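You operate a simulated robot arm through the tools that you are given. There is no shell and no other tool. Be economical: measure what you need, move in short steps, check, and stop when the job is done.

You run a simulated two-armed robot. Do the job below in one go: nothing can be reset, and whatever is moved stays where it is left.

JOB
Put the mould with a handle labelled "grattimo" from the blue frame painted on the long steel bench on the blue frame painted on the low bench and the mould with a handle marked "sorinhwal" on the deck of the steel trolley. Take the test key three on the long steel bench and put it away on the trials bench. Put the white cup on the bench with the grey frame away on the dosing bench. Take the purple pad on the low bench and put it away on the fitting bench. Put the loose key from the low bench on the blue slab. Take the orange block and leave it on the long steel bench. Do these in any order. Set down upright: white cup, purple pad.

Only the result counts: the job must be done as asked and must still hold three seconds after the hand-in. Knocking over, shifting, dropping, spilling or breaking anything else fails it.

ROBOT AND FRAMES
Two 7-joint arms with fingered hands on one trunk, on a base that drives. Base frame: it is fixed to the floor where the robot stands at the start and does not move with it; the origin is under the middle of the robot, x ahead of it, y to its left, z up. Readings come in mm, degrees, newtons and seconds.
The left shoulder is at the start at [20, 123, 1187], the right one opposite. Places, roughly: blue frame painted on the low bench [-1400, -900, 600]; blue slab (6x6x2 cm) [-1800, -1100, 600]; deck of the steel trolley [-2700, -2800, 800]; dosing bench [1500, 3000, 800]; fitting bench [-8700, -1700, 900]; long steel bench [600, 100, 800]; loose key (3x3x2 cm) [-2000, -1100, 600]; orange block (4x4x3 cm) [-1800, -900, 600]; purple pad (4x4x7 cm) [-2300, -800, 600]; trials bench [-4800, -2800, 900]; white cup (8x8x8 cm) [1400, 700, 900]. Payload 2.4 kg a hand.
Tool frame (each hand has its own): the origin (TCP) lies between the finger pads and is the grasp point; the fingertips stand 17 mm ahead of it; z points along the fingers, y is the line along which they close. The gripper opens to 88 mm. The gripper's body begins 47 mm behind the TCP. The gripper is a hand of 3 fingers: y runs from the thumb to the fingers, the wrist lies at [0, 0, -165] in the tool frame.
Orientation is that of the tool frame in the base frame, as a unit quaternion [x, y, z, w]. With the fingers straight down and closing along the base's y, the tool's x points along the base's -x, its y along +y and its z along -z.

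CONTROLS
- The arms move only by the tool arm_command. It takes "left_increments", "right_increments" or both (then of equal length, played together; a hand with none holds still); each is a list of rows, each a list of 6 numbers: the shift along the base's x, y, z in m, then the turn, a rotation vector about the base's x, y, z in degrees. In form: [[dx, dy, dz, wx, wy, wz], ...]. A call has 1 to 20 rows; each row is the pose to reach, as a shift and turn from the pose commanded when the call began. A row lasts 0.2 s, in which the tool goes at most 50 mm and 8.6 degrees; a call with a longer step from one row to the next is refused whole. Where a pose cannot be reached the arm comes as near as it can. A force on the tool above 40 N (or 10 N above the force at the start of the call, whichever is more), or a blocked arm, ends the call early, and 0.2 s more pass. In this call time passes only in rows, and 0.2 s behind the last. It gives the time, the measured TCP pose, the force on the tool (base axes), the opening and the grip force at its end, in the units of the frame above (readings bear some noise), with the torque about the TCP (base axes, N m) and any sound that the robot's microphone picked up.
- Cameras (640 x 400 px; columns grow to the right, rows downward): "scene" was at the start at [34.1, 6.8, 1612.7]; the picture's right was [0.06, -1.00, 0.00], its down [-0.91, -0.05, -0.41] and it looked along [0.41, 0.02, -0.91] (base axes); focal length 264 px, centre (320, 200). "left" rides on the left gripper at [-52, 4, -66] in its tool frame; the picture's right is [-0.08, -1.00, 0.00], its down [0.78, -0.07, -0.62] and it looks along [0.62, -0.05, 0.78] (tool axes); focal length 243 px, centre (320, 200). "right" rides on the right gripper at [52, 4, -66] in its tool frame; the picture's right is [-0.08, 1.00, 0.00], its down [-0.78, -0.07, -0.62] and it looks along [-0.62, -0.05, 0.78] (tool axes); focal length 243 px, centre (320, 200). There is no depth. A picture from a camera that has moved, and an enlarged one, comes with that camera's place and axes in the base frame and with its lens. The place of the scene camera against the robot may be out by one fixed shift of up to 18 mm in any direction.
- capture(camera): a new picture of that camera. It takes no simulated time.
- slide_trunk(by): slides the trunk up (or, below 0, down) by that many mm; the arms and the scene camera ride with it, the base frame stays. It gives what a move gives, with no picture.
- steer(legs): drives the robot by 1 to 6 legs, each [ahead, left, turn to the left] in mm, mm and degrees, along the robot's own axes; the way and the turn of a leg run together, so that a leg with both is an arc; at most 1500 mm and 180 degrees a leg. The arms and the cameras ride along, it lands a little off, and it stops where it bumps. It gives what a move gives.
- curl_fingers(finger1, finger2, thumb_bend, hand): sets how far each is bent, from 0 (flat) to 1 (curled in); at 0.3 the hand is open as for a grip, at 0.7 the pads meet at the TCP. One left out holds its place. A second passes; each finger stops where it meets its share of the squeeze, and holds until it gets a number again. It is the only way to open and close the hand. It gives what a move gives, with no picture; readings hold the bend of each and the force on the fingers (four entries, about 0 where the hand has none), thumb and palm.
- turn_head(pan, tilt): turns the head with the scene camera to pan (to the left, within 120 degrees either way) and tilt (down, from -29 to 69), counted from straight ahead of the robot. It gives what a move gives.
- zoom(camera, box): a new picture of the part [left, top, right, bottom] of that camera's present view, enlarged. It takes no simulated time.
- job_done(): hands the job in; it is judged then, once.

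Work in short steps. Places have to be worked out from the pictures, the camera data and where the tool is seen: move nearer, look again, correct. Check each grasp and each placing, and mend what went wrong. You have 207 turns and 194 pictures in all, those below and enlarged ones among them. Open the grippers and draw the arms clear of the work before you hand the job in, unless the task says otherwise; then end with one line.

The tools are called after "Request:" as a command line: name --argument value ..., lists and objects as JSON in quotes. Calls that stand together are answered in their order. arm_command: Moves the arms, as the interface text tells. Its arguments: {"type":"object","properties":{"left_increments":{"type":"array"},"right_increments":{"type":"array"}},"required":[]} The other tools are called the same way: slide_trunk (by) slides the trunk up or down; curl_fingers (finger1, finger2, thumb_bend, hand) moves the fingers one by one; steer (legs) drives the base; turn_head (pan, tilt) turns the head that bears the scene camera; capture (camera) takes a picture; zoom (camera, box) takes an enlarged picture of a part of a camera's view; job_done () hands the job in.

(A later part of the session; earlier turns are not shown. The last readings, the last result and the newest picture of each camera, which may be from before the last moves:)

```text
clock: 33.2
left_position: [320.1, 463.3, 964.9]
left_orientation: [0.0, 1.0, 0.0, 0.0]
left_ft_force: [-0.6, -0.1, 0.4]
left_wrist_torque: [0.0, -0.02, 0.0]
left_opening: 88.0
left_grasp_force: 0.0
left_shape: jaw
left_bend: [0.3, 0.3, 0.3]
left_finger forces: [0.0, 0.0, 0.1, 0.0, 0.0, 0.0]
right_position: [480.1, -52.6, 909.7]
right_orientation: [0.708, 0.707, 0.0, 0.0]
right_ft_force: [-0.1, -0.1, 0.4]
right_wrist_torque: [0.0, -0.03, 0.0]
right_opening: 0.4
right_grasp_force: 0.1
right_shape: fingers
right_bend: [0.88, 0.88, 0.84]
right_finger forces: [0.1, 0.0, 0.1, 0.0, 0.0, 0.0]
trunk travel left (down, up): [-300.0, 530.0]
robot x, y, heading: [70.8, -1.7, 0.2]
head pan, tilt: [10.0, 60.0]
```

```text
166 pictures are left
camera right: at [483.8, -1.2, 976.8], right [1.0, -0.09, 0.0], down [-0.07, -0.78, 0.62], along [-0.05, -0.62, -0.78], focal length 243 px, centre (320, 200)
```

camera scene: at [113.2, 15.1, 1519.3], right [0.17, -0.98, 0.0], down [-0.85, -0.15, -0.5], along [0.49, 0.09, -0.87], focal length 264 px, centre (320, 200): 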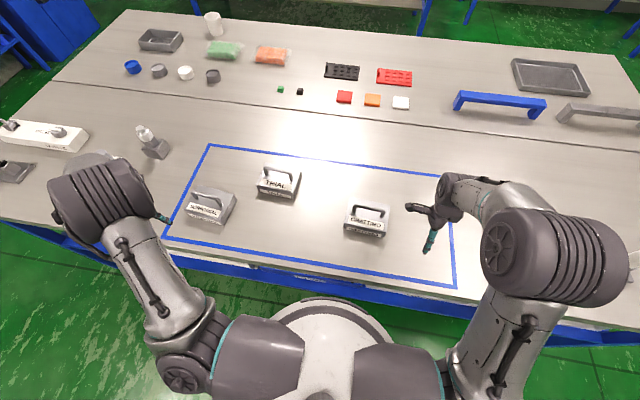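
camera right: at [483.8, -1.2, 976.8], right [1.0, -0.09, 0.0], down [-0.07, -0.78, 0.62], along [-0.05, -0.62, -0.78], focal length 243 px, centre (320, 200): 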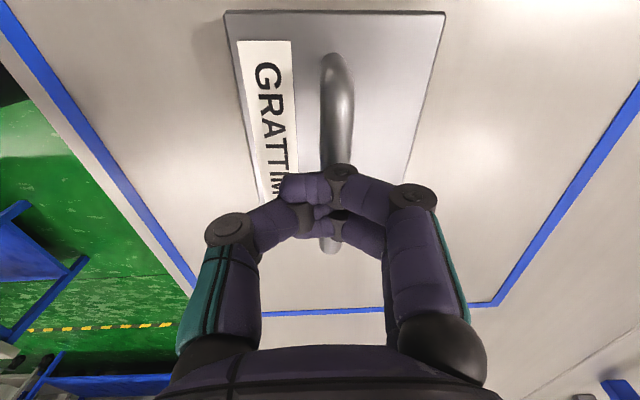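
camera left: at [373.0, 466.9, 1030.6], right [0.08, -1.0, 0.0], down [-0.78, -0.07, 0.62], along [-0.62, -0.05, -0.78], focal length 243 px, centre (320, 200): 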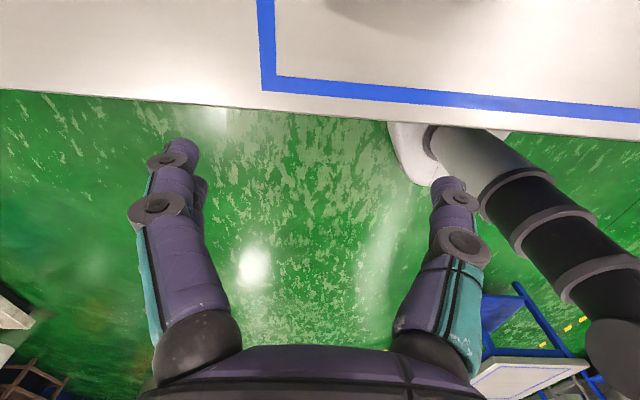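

This time the hand closed above the bar, so it passed because of the stronger curl. I go back to z≈903, where the pinch worked, keep the y centring and use a 0.78 curl.

Request:
curl_fingers --hand "right" --finger1 0.3 --finger2 0.3 --thumb_bend 0.3

Request:
arm_command --right_increments '[[0.002, 0, -0.004, 0, 0, 0], [0.002, 0, -0.008, 0, 0, 0]]'

Request:
curl_fingers --hand "right" --finger1 0.75 --finger2 0.75 --thumb_bend 0.75

Request:
capture --camera "right"

```text
clock: 34.2
left_position: [320.8, 461.3, 964.3]
left_orientation: [0.0, 1.0, 0.0, 0.0]
left_ft_force: [0.9, 0.6, 0.0]
left_wrist_torque: [0.01, 0.01, 0.03]
left_opening: 87.8
left_grasp_force: 0.1
left_shape: jaw
left_bend: [0.3, 0.3, 0.3]
left_finger forces: [0.0, 0.0, 0.0, 0.0, 0.1, 0.1]
right_position: [479.7, -53.8, 910.3]
right_orientation: [0.708, 0.706, -0.001, 0.0]
right_ft_force: [-1.7, 1.0, 0.1]
right_wrist_torque: [0.01, 0.01, -0.01]
right_opening: 84.1
right_grasp_force: 0.6
right_shape: fingers
right_bend: [0.3, 0.32, 0.3]
right_finger forces: [0.0, 1.3, 0.1, 0.0, 0.1, 0.1]
trunk travel left (down, up): [-300.0, 530.0]
robot x, y, heading: [72.5, 2.0, 0.0]
head pan, tilt: [10.0, 60.0]
```

```text
clock: 34.8
left_position: [320.9, 463.3, 965.2]
left_orientation: [0.0, 1.0, 0.0, 0.001]
left_ft_force: [0.2, -0.1, -0.4]
left_wrist_torque: [-0.01, 0.04, -0.02]
left_opening: 87.7
left_grasp_force: 0.1
left_shape: jaw
left_bend: [0.3, 0.3, 0.3]
left_finger forces: [0.0, 0.0, 0.0, 0.1, 0.1, 0.0]
right_position: [481.9, -53.6, 901.6]
right_orientation: [0.708, 0.707, 0.0, -0.001]
right_ft_force: [-1.7, 0.6, 0.4]
right_wrist_torque: [-0.02, 0.0, 0.0]
right_opening: 82.6
right_grasp_force: 0.6
right_shape: fingers
right_bend: [0.32, 0.34, 0.3]
right_finger forces: [0.8, 1.4, 0.1, 0.0, 0.0, 0.1]
trunk travel left (down, up): [-300.0, 530.0]
robot x, y, heading: [69.8, -1.1, -0.1]
head pan, tilt: [10.0, 60.0]
```

```text
clock: 35.8
left_position: [320.9, 461.8, 963.0]
left_orientation: [0.0, 1.0, 0.0, -0.001]
left_ft_force: [0.3, 0.0, 0.8]
left_wrist_torque: [-0.03, -0.01, 0.01]
left_opening: 87.8
left_grasp_force: 0.0
left_shape: jaw
left_bend: [0.3, 0.3, 0.3]
left_finger forces: [0.1, 0.0, 0.1, 0.1, 0.0, 0.0]
right_position: [481.8, -53.1, 901.9]
right_orientation: [0.708, 0.706, 0.0, -0.001]
right_ft_force: [0.2, 0.1, 0.3]
right_wrist_torque: [0.0, 0.0, 0.03]
right_opening: 0.0
right_grasp_force: 0.1
right_shape: fingers
right_bend: [0.74, 0.74, 0.73]
right_finger forces: [0.0, 0.0, 0.0, 0.0, 0.1, 0.1]
trunk travel left (down, up): [-300.0, 530.0]
robot x, y, heading: [73.4, -1.1, 0.2]
head pan, tilt: [10.0, 60.0]
```

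```text
165 pictures are left
camera right: at [485.6, -1.2, 968.7], right [1.0, -0.09, 0.0], down [-0.07, -0.78, 0.62], along [-0.05, -0.62, -0.78], focal length 243 px, centre (320, 200)
```

right: 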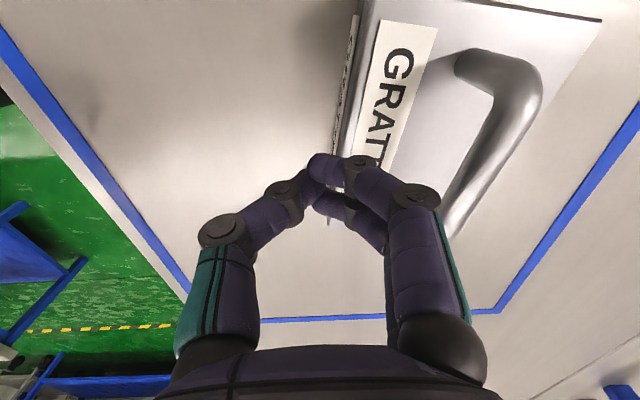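

Opening the tightly curled hand dragged the mould. I check its state from the scene camera before moving.

Request:
zoom --camera "scene" --box '[240, 140, 480, 280]'

Request:
turn_head --pan -15 --tilt 60

Request:
capture --camera "scene"

```text
2.67 times, centred on (360, 210) of scene
camera zoom: at [113.3, 15.1, 1519.3], right [0.17, -0.98, 0.0], down [-0.85, -0.15, -0.5], along [0.49, 0.09, -0.87], focal length 704 px, centre (213, 173)
```

zoom: 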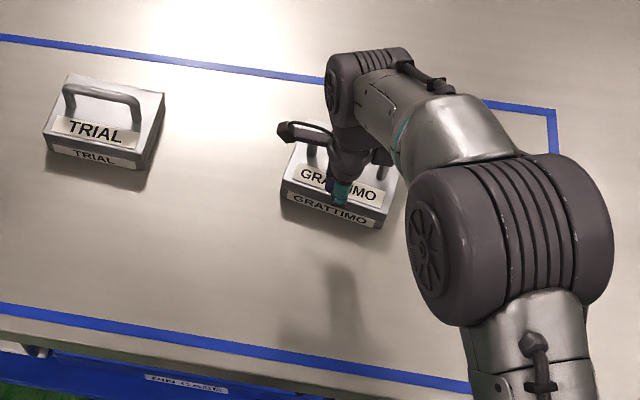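

```text
clock: 36.7
left_position: [320.2, 462.1, 964.4]
left_orientation: [0.0, 1.0, 0.0, 0.0]
left_ft_force: [-0.3, -0.5, -0.6]
left_wrist_torque: [-0.01, 0.03, -0.02]
left_opening: 88.0
left_grasp_force: 0.0
left_shape: jaw
left_bend: [0.3, 0.3, 0.3]
left_finger forces: [0.0, 0.0, 0.0, 0.1, 0.1, 0.0]
right_position: [482.9, -53.3, 901.9]
right_orientation: [0.708, 0.706, 0.0, 0.0]
right_ft_force: [0.4, 1.0, 0.0]
right_wrist_torque: [0.02, -0.01, -0.03]
right_opening: 0.0
right_grasp_force: 0.1
right_shape: fingers
right_bend: [0.74, 0.74, 0.73]
right_finger forces: [0.0, 0.0, 0.0, 0.0, 0.1, 0.1]
trunk travel left (down, up): [-300.0, 530.0]
robot x, y, heading: [69.0, 2.5, 0.2]
head pan, tilt: [-15.0, 60.0]
```

```text
163 pictures are left
camera scene: at [112.0, -13.6, 1519.3], right [-0.26, -0.97, 0.0], down [-0.84, 0.22, -0.5], along [0.48, -0.13, -0.87], focal length 264 px, centre (320, 200)
```

scene: 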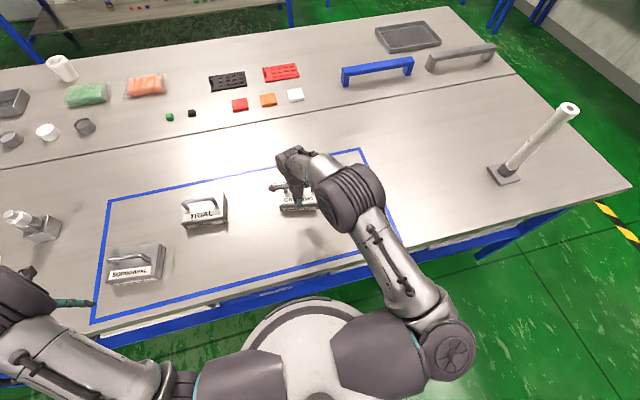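

The mould merely slid about 45 mm in +x and turned a little, and it still stands flat. I lift the closed hand straight up, open it and look again.

Request:
arm_command --right_increments '[[-0.005, 0, 0.02, 0, 0, 0], [-0.005, 0, 0.05, 0, 0, 0], [0, 0.03, 0.07, 0, 0, 0], [0.02, 0.06, 0.07, 0, 0, 0]]'

Request:
curl_fingers --hand "right" --finger1 0.3 --finger2 0.3 --thumb_bend 0.3

Request:
capture --camera "right"

```text
clock: 37.7
left_position: [321.7, 463.1, 964.6]
left_orientation: [0.0, 1.0, 0.001, 0.0]
left_ft_force: [-0.4, -0.5, -0.4]
left_wrist_torque: [0.02, 0.0, -0.01]
left_opening: 88.1
left_grasp_force: 0.0
left_shape: jaw
left_bend: [0.3, 0.3, 0.3]
left_finger forces: [0.1, 0.0, 0.0, 0.1, 0.1, 0.0]
right_position: [502.5, 7.7, 970.3]
right_orientation: [0.708, 0.706, -0.001, 0.0]
right_ft_force: [0.5, -0.6, -0.3]
right_wrist_torque: [0.02, 0.01, 0.01]
right_opening: 0.1
right_grasp_force: 0.2
right_shape: fingers
right_bend: [0.74, 0.74, 0.73]
right_finger forces: [0.0, 0.0, 0.1, 0.0, 0.0, 0.0]
trunk travel left (down, up): [-300.0, 530.0]
robot x, y, heading: [75.8, 2.0, -0.0]
head pan, tilt: [-15.0, 60.0]
```

```text
clock: 38.7
left_position: [319.9, 463.6, 964.4]
left_orientation: [0.001, 1.0, 0.0, 0.0]
left_ft_force: [0.1, -0.3, 0.1]
left_wrist_torque: [0.01, 0.0, 0.03]
left_opening: 88.0
left_grasp_force: 0.0
left_shape: jaw
left_bend: [0.3, 0.3, 0.3]
left_finger forces: [0.0, 0.1, 0.0, 0.0, 0.0, 0.0]
right_position: [501.2, 7.4, 970.8]
right_orientation: [0.707, 0.707, 0.0, 0.0]
right_ft_force: [0.9, 0.6, -0.4]
right_wrist_torque: [-0.01, -0.03, -0.02]
right_opening: 84.3
right_grasp_force: 0.1
right_shape: fingers
right_bend: [0.3, 0.3, 0.3]
right_finger forces: [0.0, 0.0, 0.1, 0.1, 0.1, 0.0]
trunk travel left (down, up): [-300.0, 530.0]
robot x, y, heading: [74.0, 0.2, 0.0]
head pan, tilt: [-15.0, 60.0]
```

```text
162 pictures are left
camera right: at [505.8, 59.6, 1038.4], right [1.0, -0.09, 0.0], down [-0.07, -0.78, 0.62], along [-0.05, -0.62, -0.78], focal length 243 px, centre (320, 200)
```

right: 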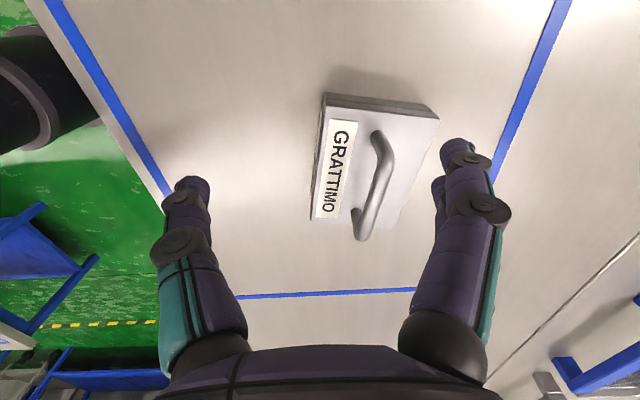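

The bar is centred at about [537, -56] and turned by about −13°. I move above it with a matching yaw and check at z≈925.

Request:
arm_command --right_increments '[[0.012, -0.02, 0, 0, 0, -6], [0.024, -0.042, 0, 0, 0, -13], [0.036, -0.063, -0.02, 0, 0, -13], [0.036, -0.063, -0.045, 0, 0, -13]]'

Request:
capture --camera "right"

```text
clock: 39.7
left_position: [320.2, 462.9, 964.6]
left_orientation: [0.0, 1.0, 0.0, -0.001]
left_ft_force: [-0.3, 0.7, 0.6]
left_wrist_torque: [-0.01, -0.01, -0.03]
left_opening: 87.7
left_grasp_force: 0.0
left_shape: jaw
left_bend: [0.3, 0.3, 0.3]
left_finger forces: [0.1, 0.1, 0.0, 0.1, 0.1, 0.0]
right_position: [537.1, -56.3, 924.4]
right_orientation: [0.783, 0.622, 0.0, 0.0]
right_ft_force: [-0.3, -0.1, 1.1]
right_wrist_torque: [0.0, -0.01, -0.01]
right_opening: 84.1
right_grasp_force: 0.0
right_shape: fingers
right_bend: [0.3, 0.3, 0.3]
right_finger forces: [0.1, 0.1, 0.0, 0.1, 0.0, 0.0]
trunk travel left (down, up): [-300.0, 530.0]
robot x, y, heading: [72.1, -3.4, 0.1]
head pan, tilt: [-15.0, 60.0]
```

```text
161 pictures are left
camera right: at [552.7, -6.3, 992.0], right [0.95, -0.31, 0.0], down [-0.24, -0.74, 0.62], along [-0.19, -0.59, -0.78], focal length 243 px, centre (320, 200)
```

right: 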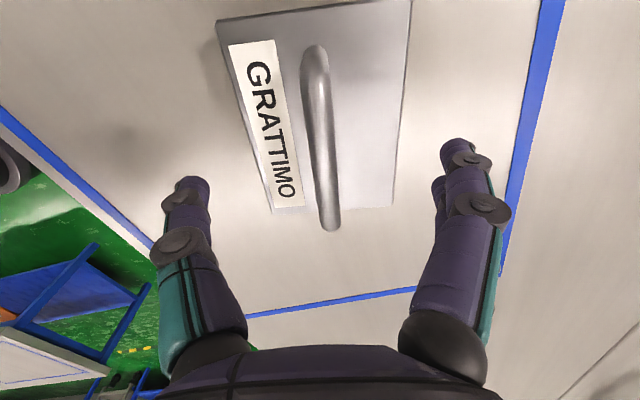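

Alignment is good, bar centre about [537, -59]. I go down to z≈899 with a +4° yaw trim and close at 0.75.

Request:
arm_command --right_increments '[[0, -0.002, -0.015, 0, 0, 4], [0, -0.002, -0.026, 0, 0, 4]]'

Request:
curl_fingers --hand "right" --finger1 0.72 --finger2 0.72 --thumb_bend 0.72

Request:
capture --camera "right"

```text
clock: 40.3
left_position: [320.9, 462.7, 963.9]
left_orientation: [-0.001, 1.0, 0.001, 0.0]
left_ft_force: [-0.6, 0.1, 0.3]
left_wrist_torque: [-0.01, 0.01, 0.0]
left_opening: 87.8
left_grasp_force: 0.0
left_shape: jaw
left_bend: [0.3, 0.3, 0.3]
left_finger forces: [0.0, 0.1, 0.0, 0.0, 0.1, 0.0]
right_position: [538.0, -57.7, 898.4]
right_orientation: [0.76, 0.649, 0.0, 0.0]
right_ft_force: [-0.4, 0.4, 0.3]
right_wrist_torque: [0.03, -0.02, 0.01]
right_opening: 84.2
right_grasp_force: 0.1
right_shape: fingers
right_bend: [0.3, 0.3, 0.3]
right_finger forces: [0.1, 0.0, 0.1, 0.0, 0.0, 0.0]
trunk travel left (down, up): [-300.0, 530.0]
robot x, y, heading: [74.2, 2.4, 0.2]
head pan, tilt: [-15.0, 60.0]
```

```text
clock: 41.3
left_position: [321.0, 463.1, 962.9]
left_orientation: [-0.001, 1.0, 0.0, 0.0]
left_ft_force: [0.4, -0.4, -0.5]
left_wrist_torque: [0.0, -0.01, -0.04]
left_opening: 87.7
left_grasp_force: 0.0
left_shape: jaw
left_bend: [0.3, 0.3, 0.3]
left_finger forces: [0.0, 0.0, 0.0, 0.1, 0.0, 0.1]
right_position: [538.8, -57.6, 897.0]
right_orientation: [0.761, 0.649, -0.001, 0.0]
right_ft_force: [0.4, 0.4, 0.1]
right_wrist_torque: [-0.02, -0.02, 0.0]
right_opening: 2.4
right_grasp_force: 3.9
right_shape: fingers
right_bend: [0.69, 0.7, 0.69]
right_finger forces: [2.5, 2.1, 0.0, 0.0, 3.2, 0.1]
trunk travel left (down, up): [-300.0, 530.0]
robot x, y, heading: [74.2, 1.5, -0.0]
head pan, tilt: [-15.0, 60.0]
```

```text
160 pictures are left
camera right: at [549.9, -7.2, 965.1], right [0.97, -0.24, 0.0], down [-0.19, -0.76, 0.62], along [-0.15, -0.6, -0.78], focal length 243 px, centre (320, 200)
```

right: 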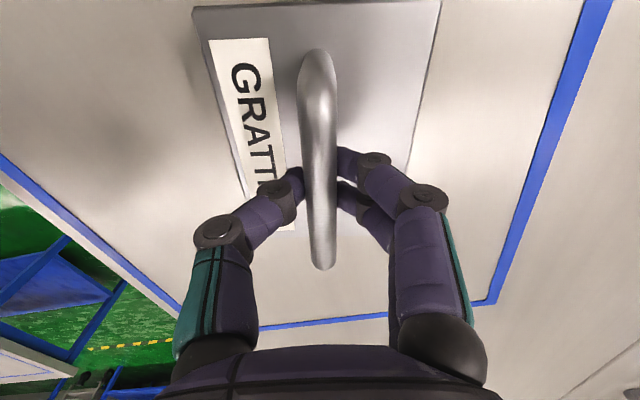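

The bar is pinched between the pads. I increase the squeeze gradually.

Request:
curl_fingers --hand "right" --finger1 0.82 --finger2 0.82 --thumb_bend 0.82

Request:
capture --camera "right"

```text
clock: 42.3
left_position: [321.8, 463.1, 963.2]
left_orientation: [0.0, 1.0, 0.0, 0.0]
left_ft_force: [-0.3, -0.6, 0.2]
left_wrist_torque: [0.01, 0.0, 0.03]
left_opening: 88.2
left_grasp_force: 0.0
left_shape: jaw
left_bend: [0.3, 0.3, 0.3]
left_finger forces: [0.0, 0.0, 0.0, 0.0, 0.0, 0.0]
right_position: [538.2, -57.5, 898.0]
right_orientation: [0.761, 0.649, 0.0, 0.0]
right_ft_force: [-0.7, -0.1, -9.5]
right_wrist_torque: [-0.02, 0.05, 0.0]
right_opening: 0.0
right_grasp_force: 11.3
right_shape: fingers
right_bend: [0.76, 0.75, 0.72]
right_finger forces: [6.5, 7.0, 0.0, 0.0, 9.3, 0.0]
trunk travel left (down, up): [-300.0, 530.0]
robot x, y, heading: [74.5, -4.1, -0.0]
head pan, tilt: [-15.0, 60.0]
```

```text
159 pictures are left
camera right: at [550.1, -7.2, 965.1], right [0.97, -0.24, 0.0], down [-0.19, -0.76, 0.62], along [-0.15, -0.6, -0.78], focal length 243 px, centre (320, 200)
```

right: 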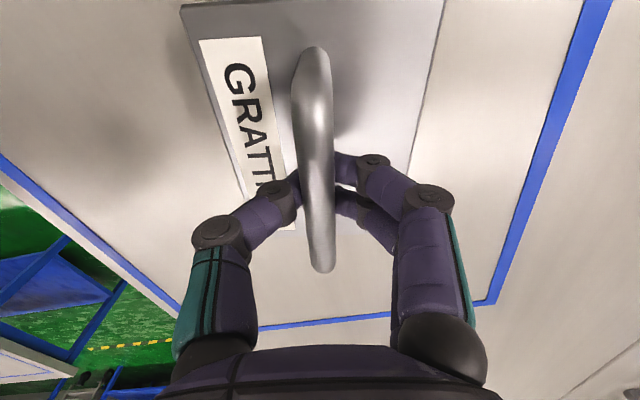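

The squeeze tucked the fingers under the bar, and there's a 9.5 N downward load, so the mould is carried hook-like. I try a small lift.

Request:
arm_command --right_increments '[[0, 0, 0.02, 0, 0, 0], [0, 0, 0.04, 0, 0, 0], [0, 0, 0.06, 0, 0, 0]]'

Request:
capture --camera "right"

Request:
capture --camera "scene"

```text
clock: 43.1
left_position: [321.0, 463.2, 963.2]
left_orientation: [0.0, 1.0, 0.0, 0.0]
left_ft_force: [0.1, -0.3, -0.9]
left_wrist_torque: [0.01, 0.02, -0.02]
left_opening: 88.1
left_grasp_force: 0.1
left_shape: jaw
left_bend: [0.3, 0.3, 0.3]
left_finger forces: [0.0, 0.1, 0.1, 0.0, 0.0, 0.0]
right_position: [537.3, -56.1, 959.6]
right_orientation: [0.761, 0.649, -0.001, -0.001]
right_ft_force: [0.1, -0.7, -9.6]
right_wrist_torque: [0.02, 0.02, 0.0]
right_opening: 0.0
right_grasp_force: 11.1
right_shape: fingers
right_bend: [0.76, 0.76, 0.72]
right_finger forces: [6.8, 6.7, 0.0, 0.0, 9.3, 0.1]
trunk travel left (down, up): [-300.0, 530.0]
robot x, y, heading: [69.7, -0.8, 0.1]
head pan, tilt: [-15.0, 60.0]
```

```text
158 pictures are left
camera right: at [548.6, -5.8, 1025.7], right [0.97, -0.24, 0.0], down [-0.19, -0.76, 0.62], along [-0.15, -0.6, -0.78], focal length 243 px, centre (320, 200)
```

right: 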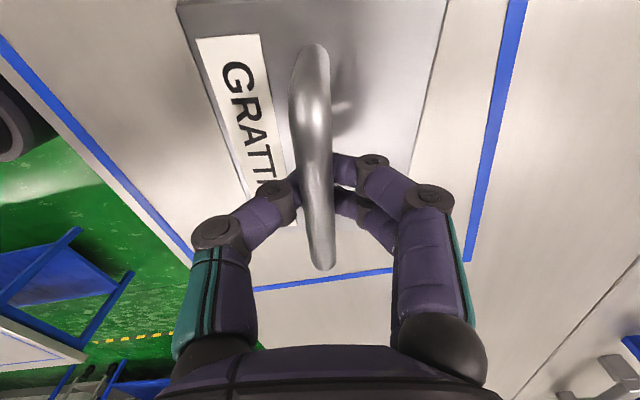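

```text
157 pictures are left
camera scene: at [112.8, -13.8, 1519.3], right [-0.26, -0.97, 0.0], down [-0.84, 0.22, -0.5], along [0.48, -0.13, -0.87], focal length 264 px, centre (320, 200)
```

scene: 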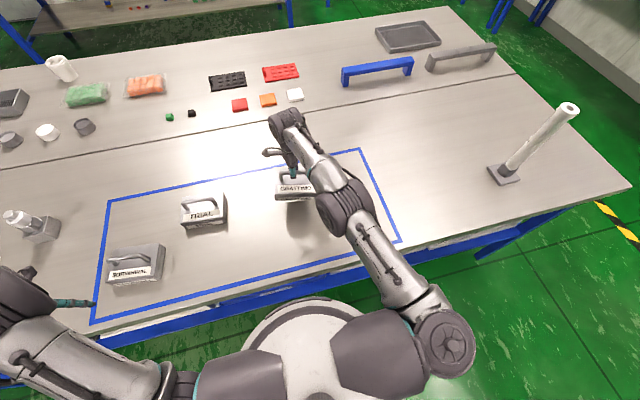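

Grattimo is lifted level, about 0.98 kg. I pull the right hand back and up while turning the left hand by +81° above the Sorinhwal area, estimated at [445, 387].

Request:
arm_command --left_increments '[[0.0, 0, 0.01, 0, 0, 8], [0.0, 0, 0.01, 0, 0, 16], [0.01, 0, 0.01, 0, 0, 24], [0.03, 0, 0.01, 0, 0, 32], [0.05, 0, 0.01, 0, 0, 40], [0.07, 0, 0.01, 0, 0, 48], [0.09, 0, 0.01, 0, 0, 56], [0.1, 0, 0.01, 0, 0, 64], [0.11, 0, 0.01, 0, 0, 72], [0.125, 0, 0.01, 0, 0, 80]]' --right_increments '[[0, 0, 0.015, 0, 0, 0], [0, 0, 0.03, 0, 0, 0], [0, 0, 0.04, 0, 0, 0], [-0.01, 0, 0.04, 0, 0, 0], [-0.03, -0.02, 0.04, 0, 0, 0], [-0.05, -0.04, 0.04, 0, 0, 0], [-0.07, -0.06, 0.04, 0, 0, 0], [-0.09, -0.08, 0.04, 0, 0, 0], [-0.11, -0.1, 0.04, 0, 0, 0], [-0.12, -0.11, 0.04, 0, 0, 0]]'

Request:
capture --camera "left"

Request:
turn_head --pan 20 --tilt 60

Request:
capture --camera "scene"

```text
clock: 45.3
left_position: [447.6, 462.0, 975.6]
left_orientation: [-0.643, 0.766, 0.001, 0.0]
left_ft_force: [-0.3, 0.6, 0.3]
left_wrist_torque: [0.01, -0.02, 0.0]
left_opening: 87.8
left_grasp_force: 0.1
left_shape: jaw
left_bend: [0.3, 0.3, 0.3]
left_finger forces: [0.0, 0.0, 0.0, 0.0, 0.0, 0.0]
right_position: [415.9, -169.0, 1002.2]
right_orientation: [0.761, 0.649, 0.0, -0.001]
right_ft_force: [0.3, -0.9, -9.4]
right_wrist_torque: [0.0, 0.02, 0.0]
right_opening: 0.0
right_grasp_force: 10.3
right_shape: fingers
right_bend: [0.77, 0.76, 0.73]
right_finger forces: [5.4, 6.4, 0.1, 0.0, 8.9, 0.0]
right hand out of reach, approached as far as the arm can: row 2, 3
trunk travel left (down, up): [-300.0, 530.0]
robot x, y, heading: [76.2, 2.4, -0.1]
head pan, tilt: [-15.0, 60.0]
```

```text
156 pictures are left
camera left: at [451.9, 514.6, 1041.9], right [1.0, -0.09, 0.0], down [-0.07, -0.78, 0.62], along [-0.06, -0.62, -0.78], focal length 243 px, centre (320, 200)
```

left: 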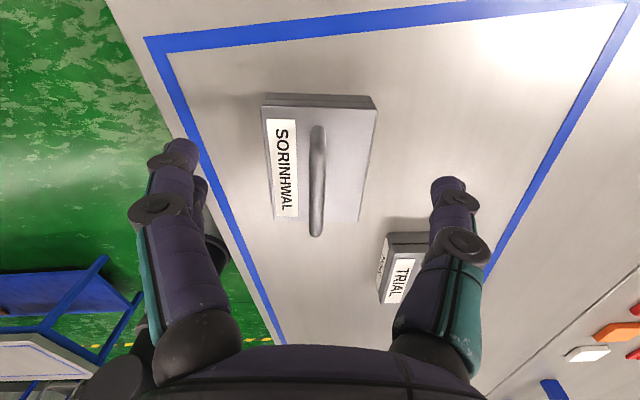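

```text
clock: 46.3
left_position: [446.7, 463.4, 975.5]
left_orientation: [-0.643, 0.766, 0.0, 0.001]
left_ft_force: [0.6, -0.7, 0.0]
left_wrist_torque: [-0.01, 0.01, 0.0]
left_opening: 87.8
left_grasp_force: 0.0
left_shape: jaw
left_bend: [0.3, 0.3, 0.3]
left_finger forces: [0.1, 0.0, 0.0, 0.0, 0.0, 0.1]
right_position: [415.7, -168.7, 1000.9]
right_orientation: [0.761, 0.649, 0.0, 0.0]
right_ft_force: [-0.7, 0.6, -9.9]
right_wrist_torque: [-0.01, -0.02, -0.01]
right_opening: 0.0
right_grasp_force: 10.6
right_shape: fingers
right_bend: [0.77, 0.76, 0.73]
right_finger forces: [5.7, 6.4, 0.0, 0.1, 8.3, 0.0]
trunk travel left (down, up): [-300.0, 530.0]
robot x, y, heading: [72.7, -0.8, -0.1]
head pan, tilt: [20.0, 60.0]
```

```text
155 pictures are left
camera scene: at [110.9, 25.9, 1519.3], right [0.34, -0.94, 0.0], down [-0.81, -0.3, -0.5], along [0.47, 0.17, -0.87], focal length 264 px, centre (320, 200)
```

scene: 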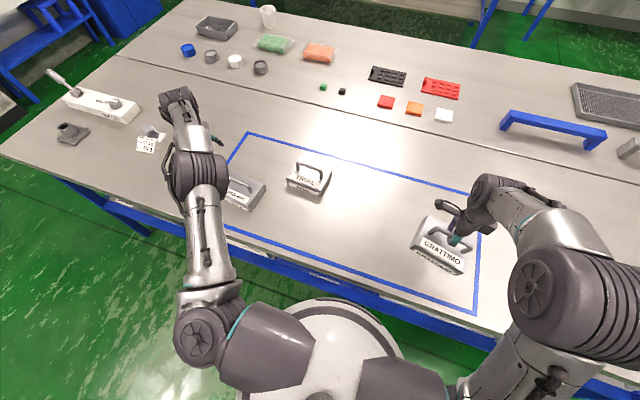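

The Sorinhwal bar centre comes out near [440, 409]. I move above it with a small yaw trim and check at z≈927.

Request:
arm_command --left_increments '[[-0.003, -0.03, 0, 0, 0, 4], [-0.007, -0.054, -0.02, 0, 0, 4], [-0.007, -0.054, -0.048, 0, 0, 4]]'

Request:
capture --camera "left"

```text
clock: 47.1
left_position: [438.4, 409.0, 925.4]
left_orientation: [-0.669, 0.744, 0.0, -0.001]
left_ft_force: [0.0, 0.5, 0.8]
left_wrist_torque: [-0.02, 0.0, -0.03]
left_opening: 88.0
left_grasp_force: 0.0
left_shape: jaw
left_bend: [0.3, 0.3, 0.3]
left_finger forces: [0.1, 0.1, 0.0, 0.0, 0.0, 0.0]
right_position: [415.5, -169.6, 1002.9]
right_orientation: [0.761, 0.649, 0.001, 0.0]
right_ft_force: [0.1, -0.5, -8.8]
right_wrist_torque: [0.01, 0.0, 0.03]
right_opening: 0.2
right_grasp_force: 10.3
right_shape: fingers
right_bend: [0.77, 0.76, 0.73]
right_finger forces: [5.6, 6.4, 0.0, 0.1, 8.4, 0.0]
trunk travel left (down, up): [-300.0, 530.0]
robot x, y, heading: [72.0, -0.1, -0.3]
head pan, tilt: [20.0, 60.0]
```

```text
154 pictures are left
camera left: at [439.0, 461.0, 991.9], right [1.0, -0.02, 0.0], down [-0.01, -0.78, 0.62], along [-0.01, -0.62, -0.78], focal length 243 px, centre (320, 200)
```

left: 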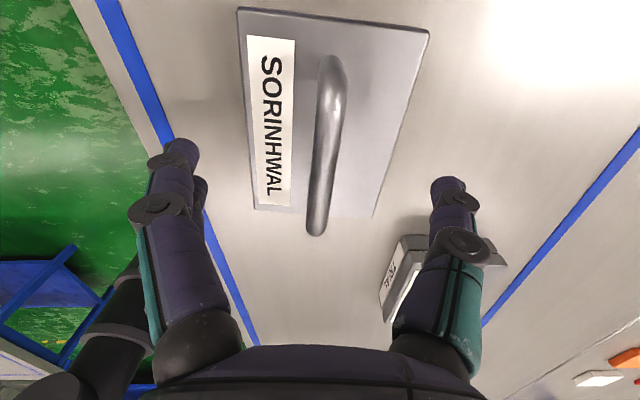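

It's aligned: bar centre about [439, 406]. I go down to z≈898 and close in two stages.

Request:
arm_command --left_increments '[[0.001, -0.003, -0.015, 0, 0, 0], [0.001, -0.003, -0.027, 0, 0, 0]]'

Request:
curl_fingers --hand "left" --finger1 0.72 --finger2 0.72 --thumb_bend 0.72

Request:
capture --camera "left"

```text
clock: 47.7
left_position: [438.0, 406.9, 898.6]
left_orientation: [-0.669, 0.744, 0.001, 0.0]
left_ft_force: [0.1, -0.4, 0.2]
left_wrist_torque: [0.02, 0.0, 0.02]
left_opening: 87.9
left_grasp_force: 0.0
left_shape: jaw
left_bend: [0.3, 0.3, 0.3]
left_finger forces: [0.1, 0.0, 0.0, 0.1, 0.0, 0.0]
right_position: [415.1, -168.1, 1001.0]
right_orientation: [0.761, 0.649, -0.001, -0.001]
right_ft_force: [0.2, 0.5, -9.7]
right_wrist_torque: [0.02, 0.0, 0.01]
right_opening: 0.0
right_grasp_force: 10.4
right_shape: fingers
right_bend: [0.77, 0.76, 0.73]
right_finger forces: [5.8, 6.3, 0.0, 0.0, 8.2, 0.0]
trunk travel left (down, up): [-300.0, 530.0]
robot x, y, heading: [75.1, -0.3, 0.1]
head pan, tilt: [20.0, 60.0]
```

```text
clock: 48.7
left_position: [439.4, 407.6, 898.5]
left_orientation: [-0.669, 0.743, 0.0, -0.001]
left_ft_force: [-0.2, -0.3, -0.1]
left_wrist_torque: [0.01, -0.01, -0.01]
left_opening: 2.8
left_grasp_force: 3.9
left_shape: fingers
left_bend: [0.7, 0.7, 0.68]
left_finger forces: [2.0, 1.8, 0.0, 0.1, 3.5, 0.0]
right_position: [415.9, -168.8, 1001.7]
right_orientation: [0.761, 0.649, -0.001, 0.0]
right_ft_force: [-0.2, -0.3, -9.4]
right_wrist_torque: [0.01, 0.01, 0.0]
right_opening: 0.1
right_grasp_force: 9.6
right_shape: fingers
right_bend: [0.77, 0.76, 0.73]
right_finger forces: [5.7, 6.2, 0.0, 0.0, 8.3, 0.1]
trunk travel left (down, up): [-300.0, 530.0]
robot x, y, heading: [76.8, 0.0, -0.4]
head pan, tilt: [20.0, 60.0]
```

```text
153 pictures are left
camera left: at [440.1, 458.9, 964.8], right [1.0, -0.02, 0.0], down [-0.01, -0.78, 0.62], along [-0.01, -0.62, -0.78], focal length 243 px, centre (320, 200)
```

left: 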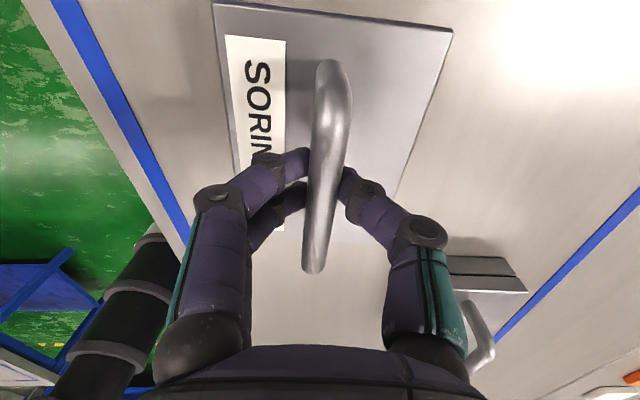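

Pinched the same way as the first. I squeeze to 0.82 and lift a little.

Request:
curl_fingers --hand "left" --finger1 0.82 --finger2 0.82 --thumb_bend 0.82

Request:
arm_command --left_increments '[[0, 0, 0.02, 0, 0, 0], [0, 0, 0.04, 0, 0, 0], [0, 0, 0.06, 0, 0, 0]]'

Request:
capture --camera "left"

Request:
capture --camera "right"

```text
clock: 49.7
left_position: [437.8, 407.2, 898.2]
left_orientation: [-0.669, 0.743, 0.001, 0.0]
left_ft_force: [-0.2, 0.3, -9.1]
left_wrist_torque: [0.03, 0.04, 0.0]
left_opening: 0.0
left_grasp_force: 11.5
left_shape: fingers
left_bend: [0.76, 0.76, 0.71]
left_finger forces: [6.3, 6.9, 0.0, 0.0, 10.0, 0.0]
right_position: [415.6, -168.0, 1002.0]
right_orientation: [0.761, 0.649, -0.001, 0.0]
right_ft_force: [0.0, 0.7, -9.6]
right_wrist_torque: [-0.03, -0.03, 0.02]
right_opening: 0.0
right_grasp_force: 10.1
right_shape: fingers
right_bend: [0.77, 0.76, 0.73]
right_finger forces: [5.6, 6.1, 0.0, 0.1, 8.2, 0.0]
trunk travel left (down, up): [-300.0, 530.0]
robot x, y, heading: [73.1, 3.2, 0.2]
head pan, tilt: [20.0, 60.0]
```

```text
clock: 50.5
left_position: [441.8, 405.8, 957.9]
left_orientation: [-0.669, 0.743, 0.001, 0.0]
left_ft_force: [-0.1, -0.3, -9.0]
left_wrist_torque: [0.02, -0.02, 0.0]
left_opening: 0.0
left_grasp_force: 11.6
left_shape: fingers
left_bend: [0.77, 0.76, 0.71]
left_finger forces: [6.3, 6.6, 0.0, 0.0, 10.0, 0.0]
right_position: [415.7, -168.6, 1002.7]
right_orientation: [0.761, 0.649, -0.001, 0.0]
right_ft_force: [-0.2, -0.4, -8.9]
right_wrist_torque: [-0.01, 0.01, -0.04]
right_opening: 0.1
right_grasp_force: 9.6
right_shape: fingers
right_bend: [0.77, 0.76, 0.73]
right_finger forces: [5.6, 6.1, 0.1, 0.0, 8.1, 0.0]
trunk travel left (down, up): [-300.0, 530.0]
robot x, y, heading: [75.4, 1.1, -0.2]
head pan, tilt: [20.0, 60.0]
```

```text
152 pictures are left
camera left: at [441.5, 457.8, 1025.2], right [1.0, -0.02, 0.0], down [-0.01, -0.78, 0.62], along [-0.01, -0.62, -0.78], focal length 243 px, centre (320, 200)
```

left: 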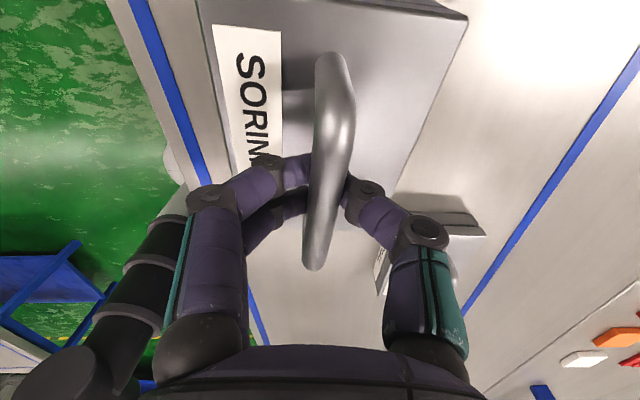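

```text
151 pictures are left
camera right: at [427.8, -117.4, 1068.9], right [0.97, -0.24, 0.0], down [-0.19, -0.76, 0.62], along [-0.15, -0.6, -0.78], focal length 243 px, centre (320, 200)
```

right: 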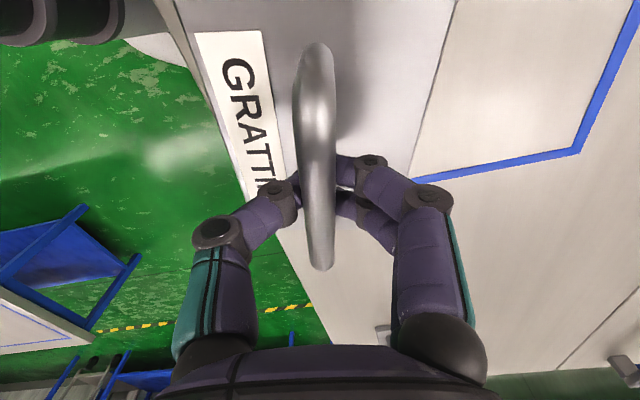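

Both moulds are held, about 0.95 kg each. I drive back from the bench, turn right to face −y, and slide sideways toward the low bench.

Request:
slide_trunk --by 40

Request:
steer --legs '[[-500, 0, 0], [0, 0, -90], [0, -900, 0]]'

Request:
turn_head --pan -15 --tilt 50

Request:
capture --camera "scene"

```text
clock: 51.4
left_position: [440.7, 406.4, 997.4]
left_orientation: [-0.669, 0.744, 0.0, -0.001]
left_ft_force: [0.7, 0.1, -10.1]
left_wrist_torque: [0.03, 0.01, 0.03]
left_opening: 0.1
left_grasp_force: 11.5
left_shape: fingers
left_bend: [0.77, 0.76, 0.71]
left_finger forces: [6.0, 6.7, 0.1, 0.1, 10.0, 0.1]
right_position: [417.2, -167.2, 1041.6]
right_orientation: [0.761, 0.649, -0.002, -0.001]
right_ft_force: [-0.2, 0.1, -9.4]
right_wrist_torque: [0.01, 0.02, -0.02]
right_opening: 0.0
right_grasp_force: 10.1
right_shape: fingers
right_bend: [0.77, 0.76, 0.73]
right_finger forces: [5.5, 6.2, 0.1, 0.0, 8.2, 0.0]
trunk travel left (down, up): [-340.0, 490.0]
robot x, y, heading: [74.2, -2.4, 0.2]
head pan, tilt: [20.0, 60.0]
```

```text
clock: 62.6
left_position: [-936.4, -358.5, 998.6]
left_orientation: [0.055, 0.998, 0.001, 0.001]
left_ft_force: [-1.0, 0.2, -10.1]
left_wrist_torque: [0.01, 0.0, 0.01]
left_opening: 0.0
left_grasp_force: 10.5
left_shape: fingers
left_bend: [0.77, 0.76, 0.71]
left_finger forces: [5.7, 6.0, 0.1, 0.0, 9.3, 0.0]
right_position: [-1510.2, -330.3, 1042.7]
right_orientation: [0.997, -0.081, -0.001, -0.001]
right_ft_force: [-0.3, -0.1, -10.4]
right_wrist_torque: [-0.02, 0.0, 0.02]
right_opening: 0.2
right_grasp_force: 9.2
right_shape: fingers
right_bend: [0.77, 0.77, 0.73]
right_finger forces: [6.1, 5.6, 0.0, 0.0, 7.7, 0.0]
trunk travel left (down, up): [-340.0, 490.0]
robot x, y, heading: [-1340.4, 12.7, -90.1]
head pan, tilt: [20.0, 60.0]
```

```text
clock: 63.6
left_position: [-935.3, -357.7, 998.5]
left_orientation: [0.054, 0.999, 0.001, 0.0]
left_ft_force: [0.0, -0.1, -9.1]
left_wrist_torque: [0.02, -0.02, -0.01]
left_opening: 0.0
left_grasp_force: 10.5
left_shape: fingers
left_bend: [0.77, 0.76, 0.72]
left_finger forces: [5.4, 6.2, 0.0, 0.0, 9.2, 0.0]
right_position: [-1510.2, -330.4, 1040.9]
right_orientation: [0.997, -0.082, -0.001, 0.0]
right_ft_force: [-0.7, -0.2, -9.9]
right_wrist_torque: [0.02, -0.05, -0.01]
right_opening: 0.0
right_grasp_force: 9.5
right_shape: fingers
right_bend: [0.77, 0.77, 0.74]
right_finger forces: [5.5, 6.0, 0.0, 0.1, 7.6, 0.0]
trunk travel left (down, up): [-340.0, 490.0]
robot x, y, heading: [-1339.3, 9.5, -90.3]
head pan, tilt: [-15.0, 50.0]
```

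```text
150 pictures are left
camera scene: at [-1365.5, -41.5, 1571.8], right [-0.96, 0.26, 0.0], down [0.2, 0.74, -0.64], along [-0.17, -0.62, -0.77], focal length 264 px, centre (320, 200)
```

scene: 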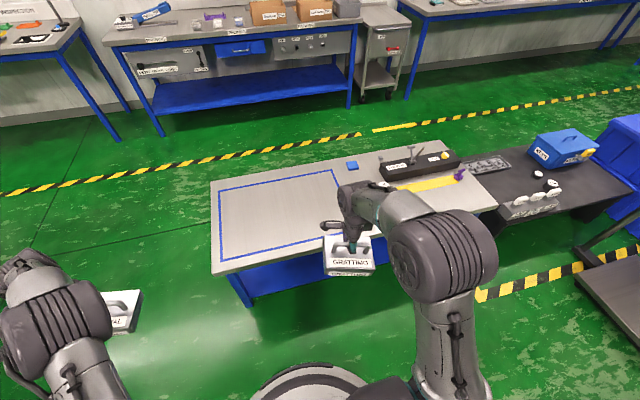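

The low bench lies ahead, front edge y≈-590 and frame roughly x −1124..−1700. I drive 290 mm closer and lower the trunk 250 mm.

Request:
steer --legs '[[290, 0, 0]]'

Request:
slide_trunk --by -220

Request:
capture --camera "scene"

Request:
capture --camera "right"

```text
clock: 65.6
left_position: [-935.3, -647.3, 998.2]
left_orientation: [0.051, 0.999, 0.001, 0.0]
left_ft_force: [0.2, -0.1, -9.8]
left_wrist_torque: [0.0, 0.02, 0.0]
left_opening: 0.1
left_grasp_force: 10.3
left_shape: fingers
left_bend: [0.77, 0.76, 0.72]
left_finger forces: [5.3, 6.2, 0.1, 0.0, 9.0, 0.0]
right_position: [-1509.1, -624.0, 1041.4]
right_orientation: [0.997, -0.078, -0.001, -0.001]
right_ft_force: [0.3, 0.1, -8.9]
right_wrist_torque: [-0.03, -0.02, -0.01]
right_opening: 0.0
right_grasp_force: 9.2
right_shape: fingers
right_bend: [0.77, 0.77, 0.74]
right_finger forces: [4.8, 5.7, 0.1, 0.1, 8.3, 0.0]
trunk travel left (down, up): [-340.0, 490.0]
robot x, y, heading: [-1341.4, -281.0, -90.1]
head pan, tilt: [-15.0, 50.0]
```

```text
clock: 67.9
left_position: [-934.8, -647.1, 777.5]
left_orientation: [0.052, 0.999, 0.001, -0.001]
left_ft_force: [0.5, 0.6, -9.6]
left_wrist_torque: [0.03, -0.01, -0.02]
left_opening: 0.0
left_grasp_force: 10.1
left_shape: fingers
left_bend: [0.77, 0.76, 0.72]
left_finger forces: [5.2, 5.9, 0.0, 0.0, 9.1, 0.1]
right_position: [-1507.7, -622.1, 823.0]
right_orientation: [0.997, -0.078, -0.001, -0.001]
right_ft_force: [0.8, 0.1, -9.9]
right_wrist_torque: [-0.01, 0.0, -0.03]
right_opening: 0.0
right_grasp_force: 9.1
right_shape: fingers
right_bend: [0.77, 0.77, 0.74]
right_finger forces: [5.3, 5.2, 0.0, 0.1, 7.8, 0.0]
trunk travel left (down, up): [-120.0, 710.0]
robot x, y, heading: [-1340.8, -276.5, -89.9]
head pan, tilt: [-15.0, 50.0]
```

```text
149 pictures are left
camera scene: at [-1365.8, -332.1, 1351.9], right [-0.97, 0.26, 0.0], down [0.2, 0.74, -0.64], along [-0.17, -0.62, -0.77], focal length 264 px, centre (320, 200)
```

scene: 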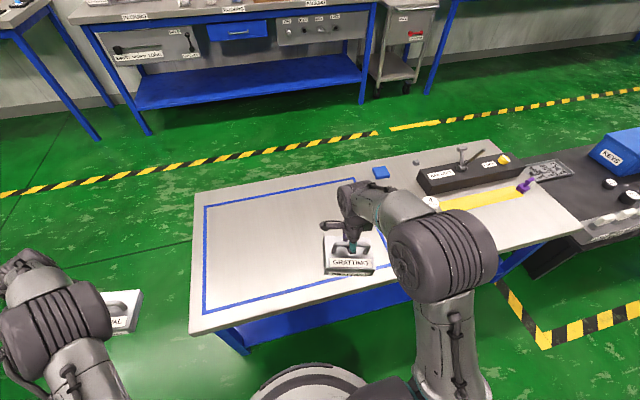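

```text
148 pictures are left
camera right: at [-1458.8, -635.5, 888.8], right [-0.24, -0.97, 0.0], down [-0.76, 0.19, 0.62], along [-0.6, 0.15, -0.78], focal length 243 px, centre (320, 200)
```

right: 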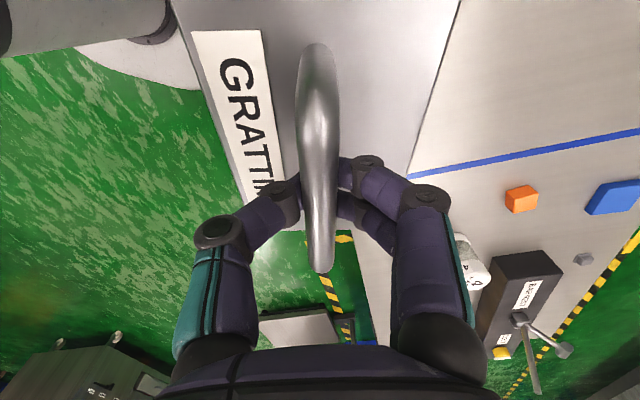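

The frame's right edge is at x≈-1670, so I place around [-1450, -760]. I move over it and start lowering.

Request:
arm_command --right_increments '[[0.02, -0.04, 0, 0, 0, 0], [0.04, -0.08, 0, 0, 0, 0], [0.06, -0.12, 0, 0, 0, 0], [0.06, -0.135, -0.03, 0, 0, 0], [0.06, -0.135, -0.06, 0, 0, 0], [0.06, -0.135, -0.09, 0, 0, 0]]'

Request:
capture --camera "scene"

Request:
capture --camera "right"

```text
clock: 69.3
left_position: [-935.2, -646.7, 776.7]
left_orientation: [0.052, 0.999, 0.001, 0.0]
left_ft_force: [0.3, 0.1, -9.5]
left_wrist_torque: [0.02, -0.05, 0.02]
left_opening: 0.5
left_grasp_force: 10.2
left_shape: fingers
left_bend: [0.77, 0.76, 0.72]
left_finger forces: [5.2, 5.8, 0.0, 0.0, 9.2, 0.1]
right_position: [-1451.5, -758.1, 729.8]
right_orientation: [0.997, -0.079, 0.0, -0.001]
right_ft_force: [-0.7, 0.2, -9.0]
right_wrist_torque: [0.02, 0.07, -0.02]
right_opening: 0.3
right_grasp_force: 9.7
right_shape: fingers
right_bend: [0.78, 0.78, 0.75]
right_finger forces: [6.5, 4.6, 0.1, 0.0, 7.8, 0.0]
right hand out of reach, approached as far as the arm can: row 4, 5, 6
trunk travel left (down, up): [-120.0, 710.0]
robot x, y, heading: [-1340.2, -282.8, -89.9]
head pan, tilt: [-15.0, 50.0]
```

```text
147 pictures are left
camera scene: at [-1365.8, -332.6, 1351.8], right [-0.97, 0.26, 0.0], down [0.2, 0.74, -0.64], along [-0.17, -0.62, -0.77], focal length 264 px, centre (320, 200)
```

scene: 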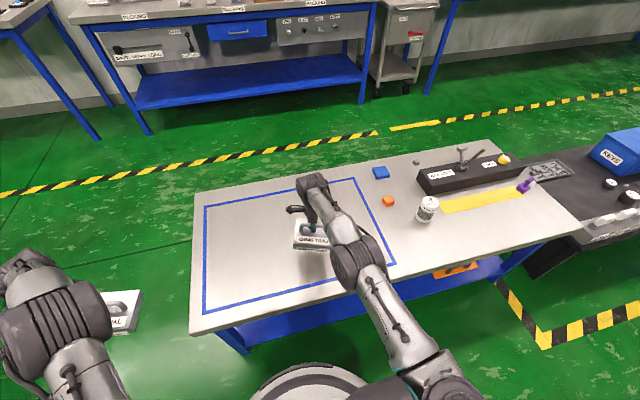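

```text
146 pictures are left
camera right: at [-1401.6, -770.3, 795.5], right [-0.24, -0.97, 0.0], down [-0.76, 0.19, 0.62], along [-0.6, 0.15, -0.78], focal length 243 px, centre (320, 200)
```

right: 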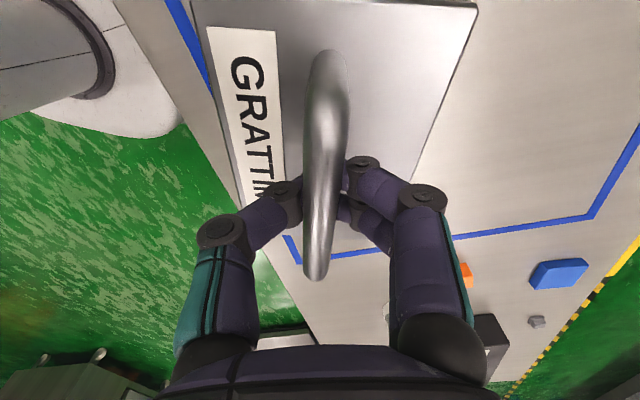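

The hand is over the frame. I lower with the trunk, watching the wrist force for touchdown.

Request:
slide_trunk --by -40

Request:
capture --camera "scene"

```text
clock: 70.1
left_position: [-934.6, -645.2, 738.1]
left_orientation: [0.051, 0.999, 0.001, 0.0]
left_ft_force: [0.1, 0.0, -9.3]
left_wrist_torque: [0.02, 0.01, 0.0]
left_opening: 0.1
left_grasp_force: 10.3
left_shape: fingers
left_bend: [0.77, 0.77, 0.72]
left_finger forces: [5.1, 5.9, 0.0, 0.0, 9.2, 0.0]
right_position: [-1451.2, -757.8, 689.8]
right_orientation: [0.997, -0.078, -0.001, -0.001]
right_ft_force: [0.9, -0.6, -9.0]
right_wrist_torque: [0.01, -0.01, -0.01]
right_opening: 0.0
right_grasp_force: 9.4
right_shape: fingers
right_bend: [0.78, 0.78, 0.75]
right_finger forces: [5.7, 5.6, 0.1, 0.0, 7.9, 0.1]
trunk travel left (down, up): [-80.0, 750.0]
robot x, y, heading: [-1344.5, -277.7, -89.9]
head pan, tilt: [-15.0, 50.0]
```

```text
145 pictures are left
camera scene: at [-1365.8, -332.3, 1311.8], right [-0.97, 0.26, 0.0], down [0.2, 0.74, -0.64], along [-0.17, -0.62, -0.77], focal length 264 px, centre (320, 200)
```

scene: 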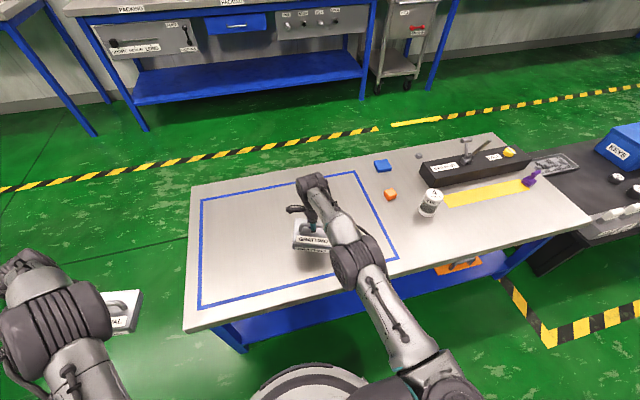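

Still hanging with the full load. I lower in small arm steps.

Request:
arm_command --right_increments '[[0, 0, -0.008, 0, 0, 0], [0, 0, -0.016, 0, 0, 0], [0, 0, -0.024, 0, 0, 0]]'

```text
clock: 70.9
left_position: [-934.4, -645.9, 737.8]
left_orientation: [0.051, 0.999, 0.001, 0.0]
left_ft_force: [0.1, 0.7, -10.3]
left_wrist_torque: [0.01, -0.02, 0.02]
left_opening: 0.0
left_grasp_force: 9.6
left_shape: fingers
left_bend: [0.77, 0.77, 0.72]
left_finger forces: [5.0, 5.9, 0.0, 0.0, 9.1, 0.0]
right_position: [-1450.9, -756.3, 665.1]
right_orientation: [0.997, -0.078, -0.001, -0.002]
right_ft_force: [0.4, -0.5, -10.4]
right_wrist_torque: [0.01, -0.01, -0.03]
right_opening: 0.0
right_grasp_force: 9.1
right_shape: fingers
right_bend: [0.78, 0.78, 0.75]
right_finger forces: [5.5, 5.5, 0.0, 0.1, 7.9, 0.1]
trunk travel left (down, up): [-80.0, 750.0]
robot x, y, heading: [-1343.0, -283.8, -90.0]
head pan, tilt: [-15.0, 50.0]
```

Request:
arm_command --right_increments '[[0, 0, -0.005, 0, 0, 0], [0, 0, -0.01, 0, 0, 0], [0, 0, -0.015, 0, 0, 0]]'

Request:
capture --camera "right"

```text
clock: 71.7
left_position: [-934.5, -647.9, 738.7]
left_orientation: [0.051, 0.999, 0.0, 0.0]
left_ft_force: [0.2, 0.1, -9.7]
left_wrist_torque: [0.02, 0.01, -0.01]
left_opening: 0.0
left_grasp_force: 10.6
left_shape: fingers
left_bend: [0.77, 0.77, 0.72]
left_finger forces: [5.1, 5.9, 0.1, 0.1, 9.0, 0.0]
right_position: [-1452.3, -754.4, 648.4]
right_orientation: [0.997, -0.078, -0.001, -0.001]
right_ft_force: [0.4, 0.0, -10.5]
right_wrist_torque: [-0.03, -0.02, -0.03]
right_opening: 0.1
right_grasp_force: 9.7
right_shape: fingers
right_bend: [0.78, 0.78, 0.75]
right_finger forces: [5.5, 5.6, 0.0, 0.1, 7.9, 0.1]
right hand out of reach, approached as far as the arm can: row 3
trunk travel left (down, up): [-80.0, 750.0]
robot x, y, heading: [-1342.4, -279.5, -90.0]
head pan, tilt: [-15.0, 50.0]
```

```text
144 pictures are left
camera right: at [-1401.4, -767.4, 716.2], right [-0.24, -0.97, 0.0], down [-0.76, 0.19, 0.62], along [-0.6, 0.15, -0.78], focal length 243 px, centre (320, 200)
```

right: 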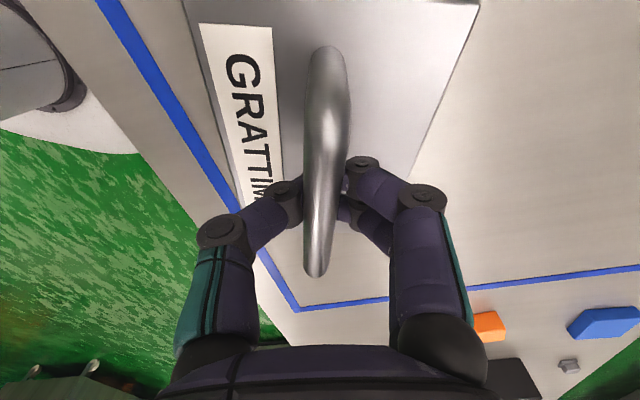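

Request:
slide_trunk --by -8

```text
clock: 72.3
left_position: [-934.7, -645.7, 729.4]
left_orientation: [0.051, 0.999, 0.001, 0.0]
left_ft_force: [0.4, 0.2, -9.3]
left_wrist_torque: [0.01, -0.03, 0.03]
left_opening: 0.3
left_grasp_force: 10.2
left_shape: fingers
left_bend: [0.77, 0.77, 0.72]
left_finger forces: [5.1, 5.9, 0.0, 0.0, 9.1, 0.0]
right_position: [-1449.9, -754.9, 640.6]
right_orientation: [0.997, -0.079, -0.001, -0.001]
right_ft_force: [0.2, 0.1, -9.5]
right_wrist_torque: [-0.01, 0.01, -0.02]
right_opening: 0.0
right_grasp_force: 9.4
right_shape: fingers
right_bend: [0.78, 0.78, 0.75]
right_finger forces: [5.6, 5.5, 0.1, 0.0, 7.8, 0.0]
trunk travel left (down, up): [-72.0, 758.0]
robot x, y, heading: [-1338.9, -281.3, -89.7]
head pan, tilt: [-15.0, 50.0]
```

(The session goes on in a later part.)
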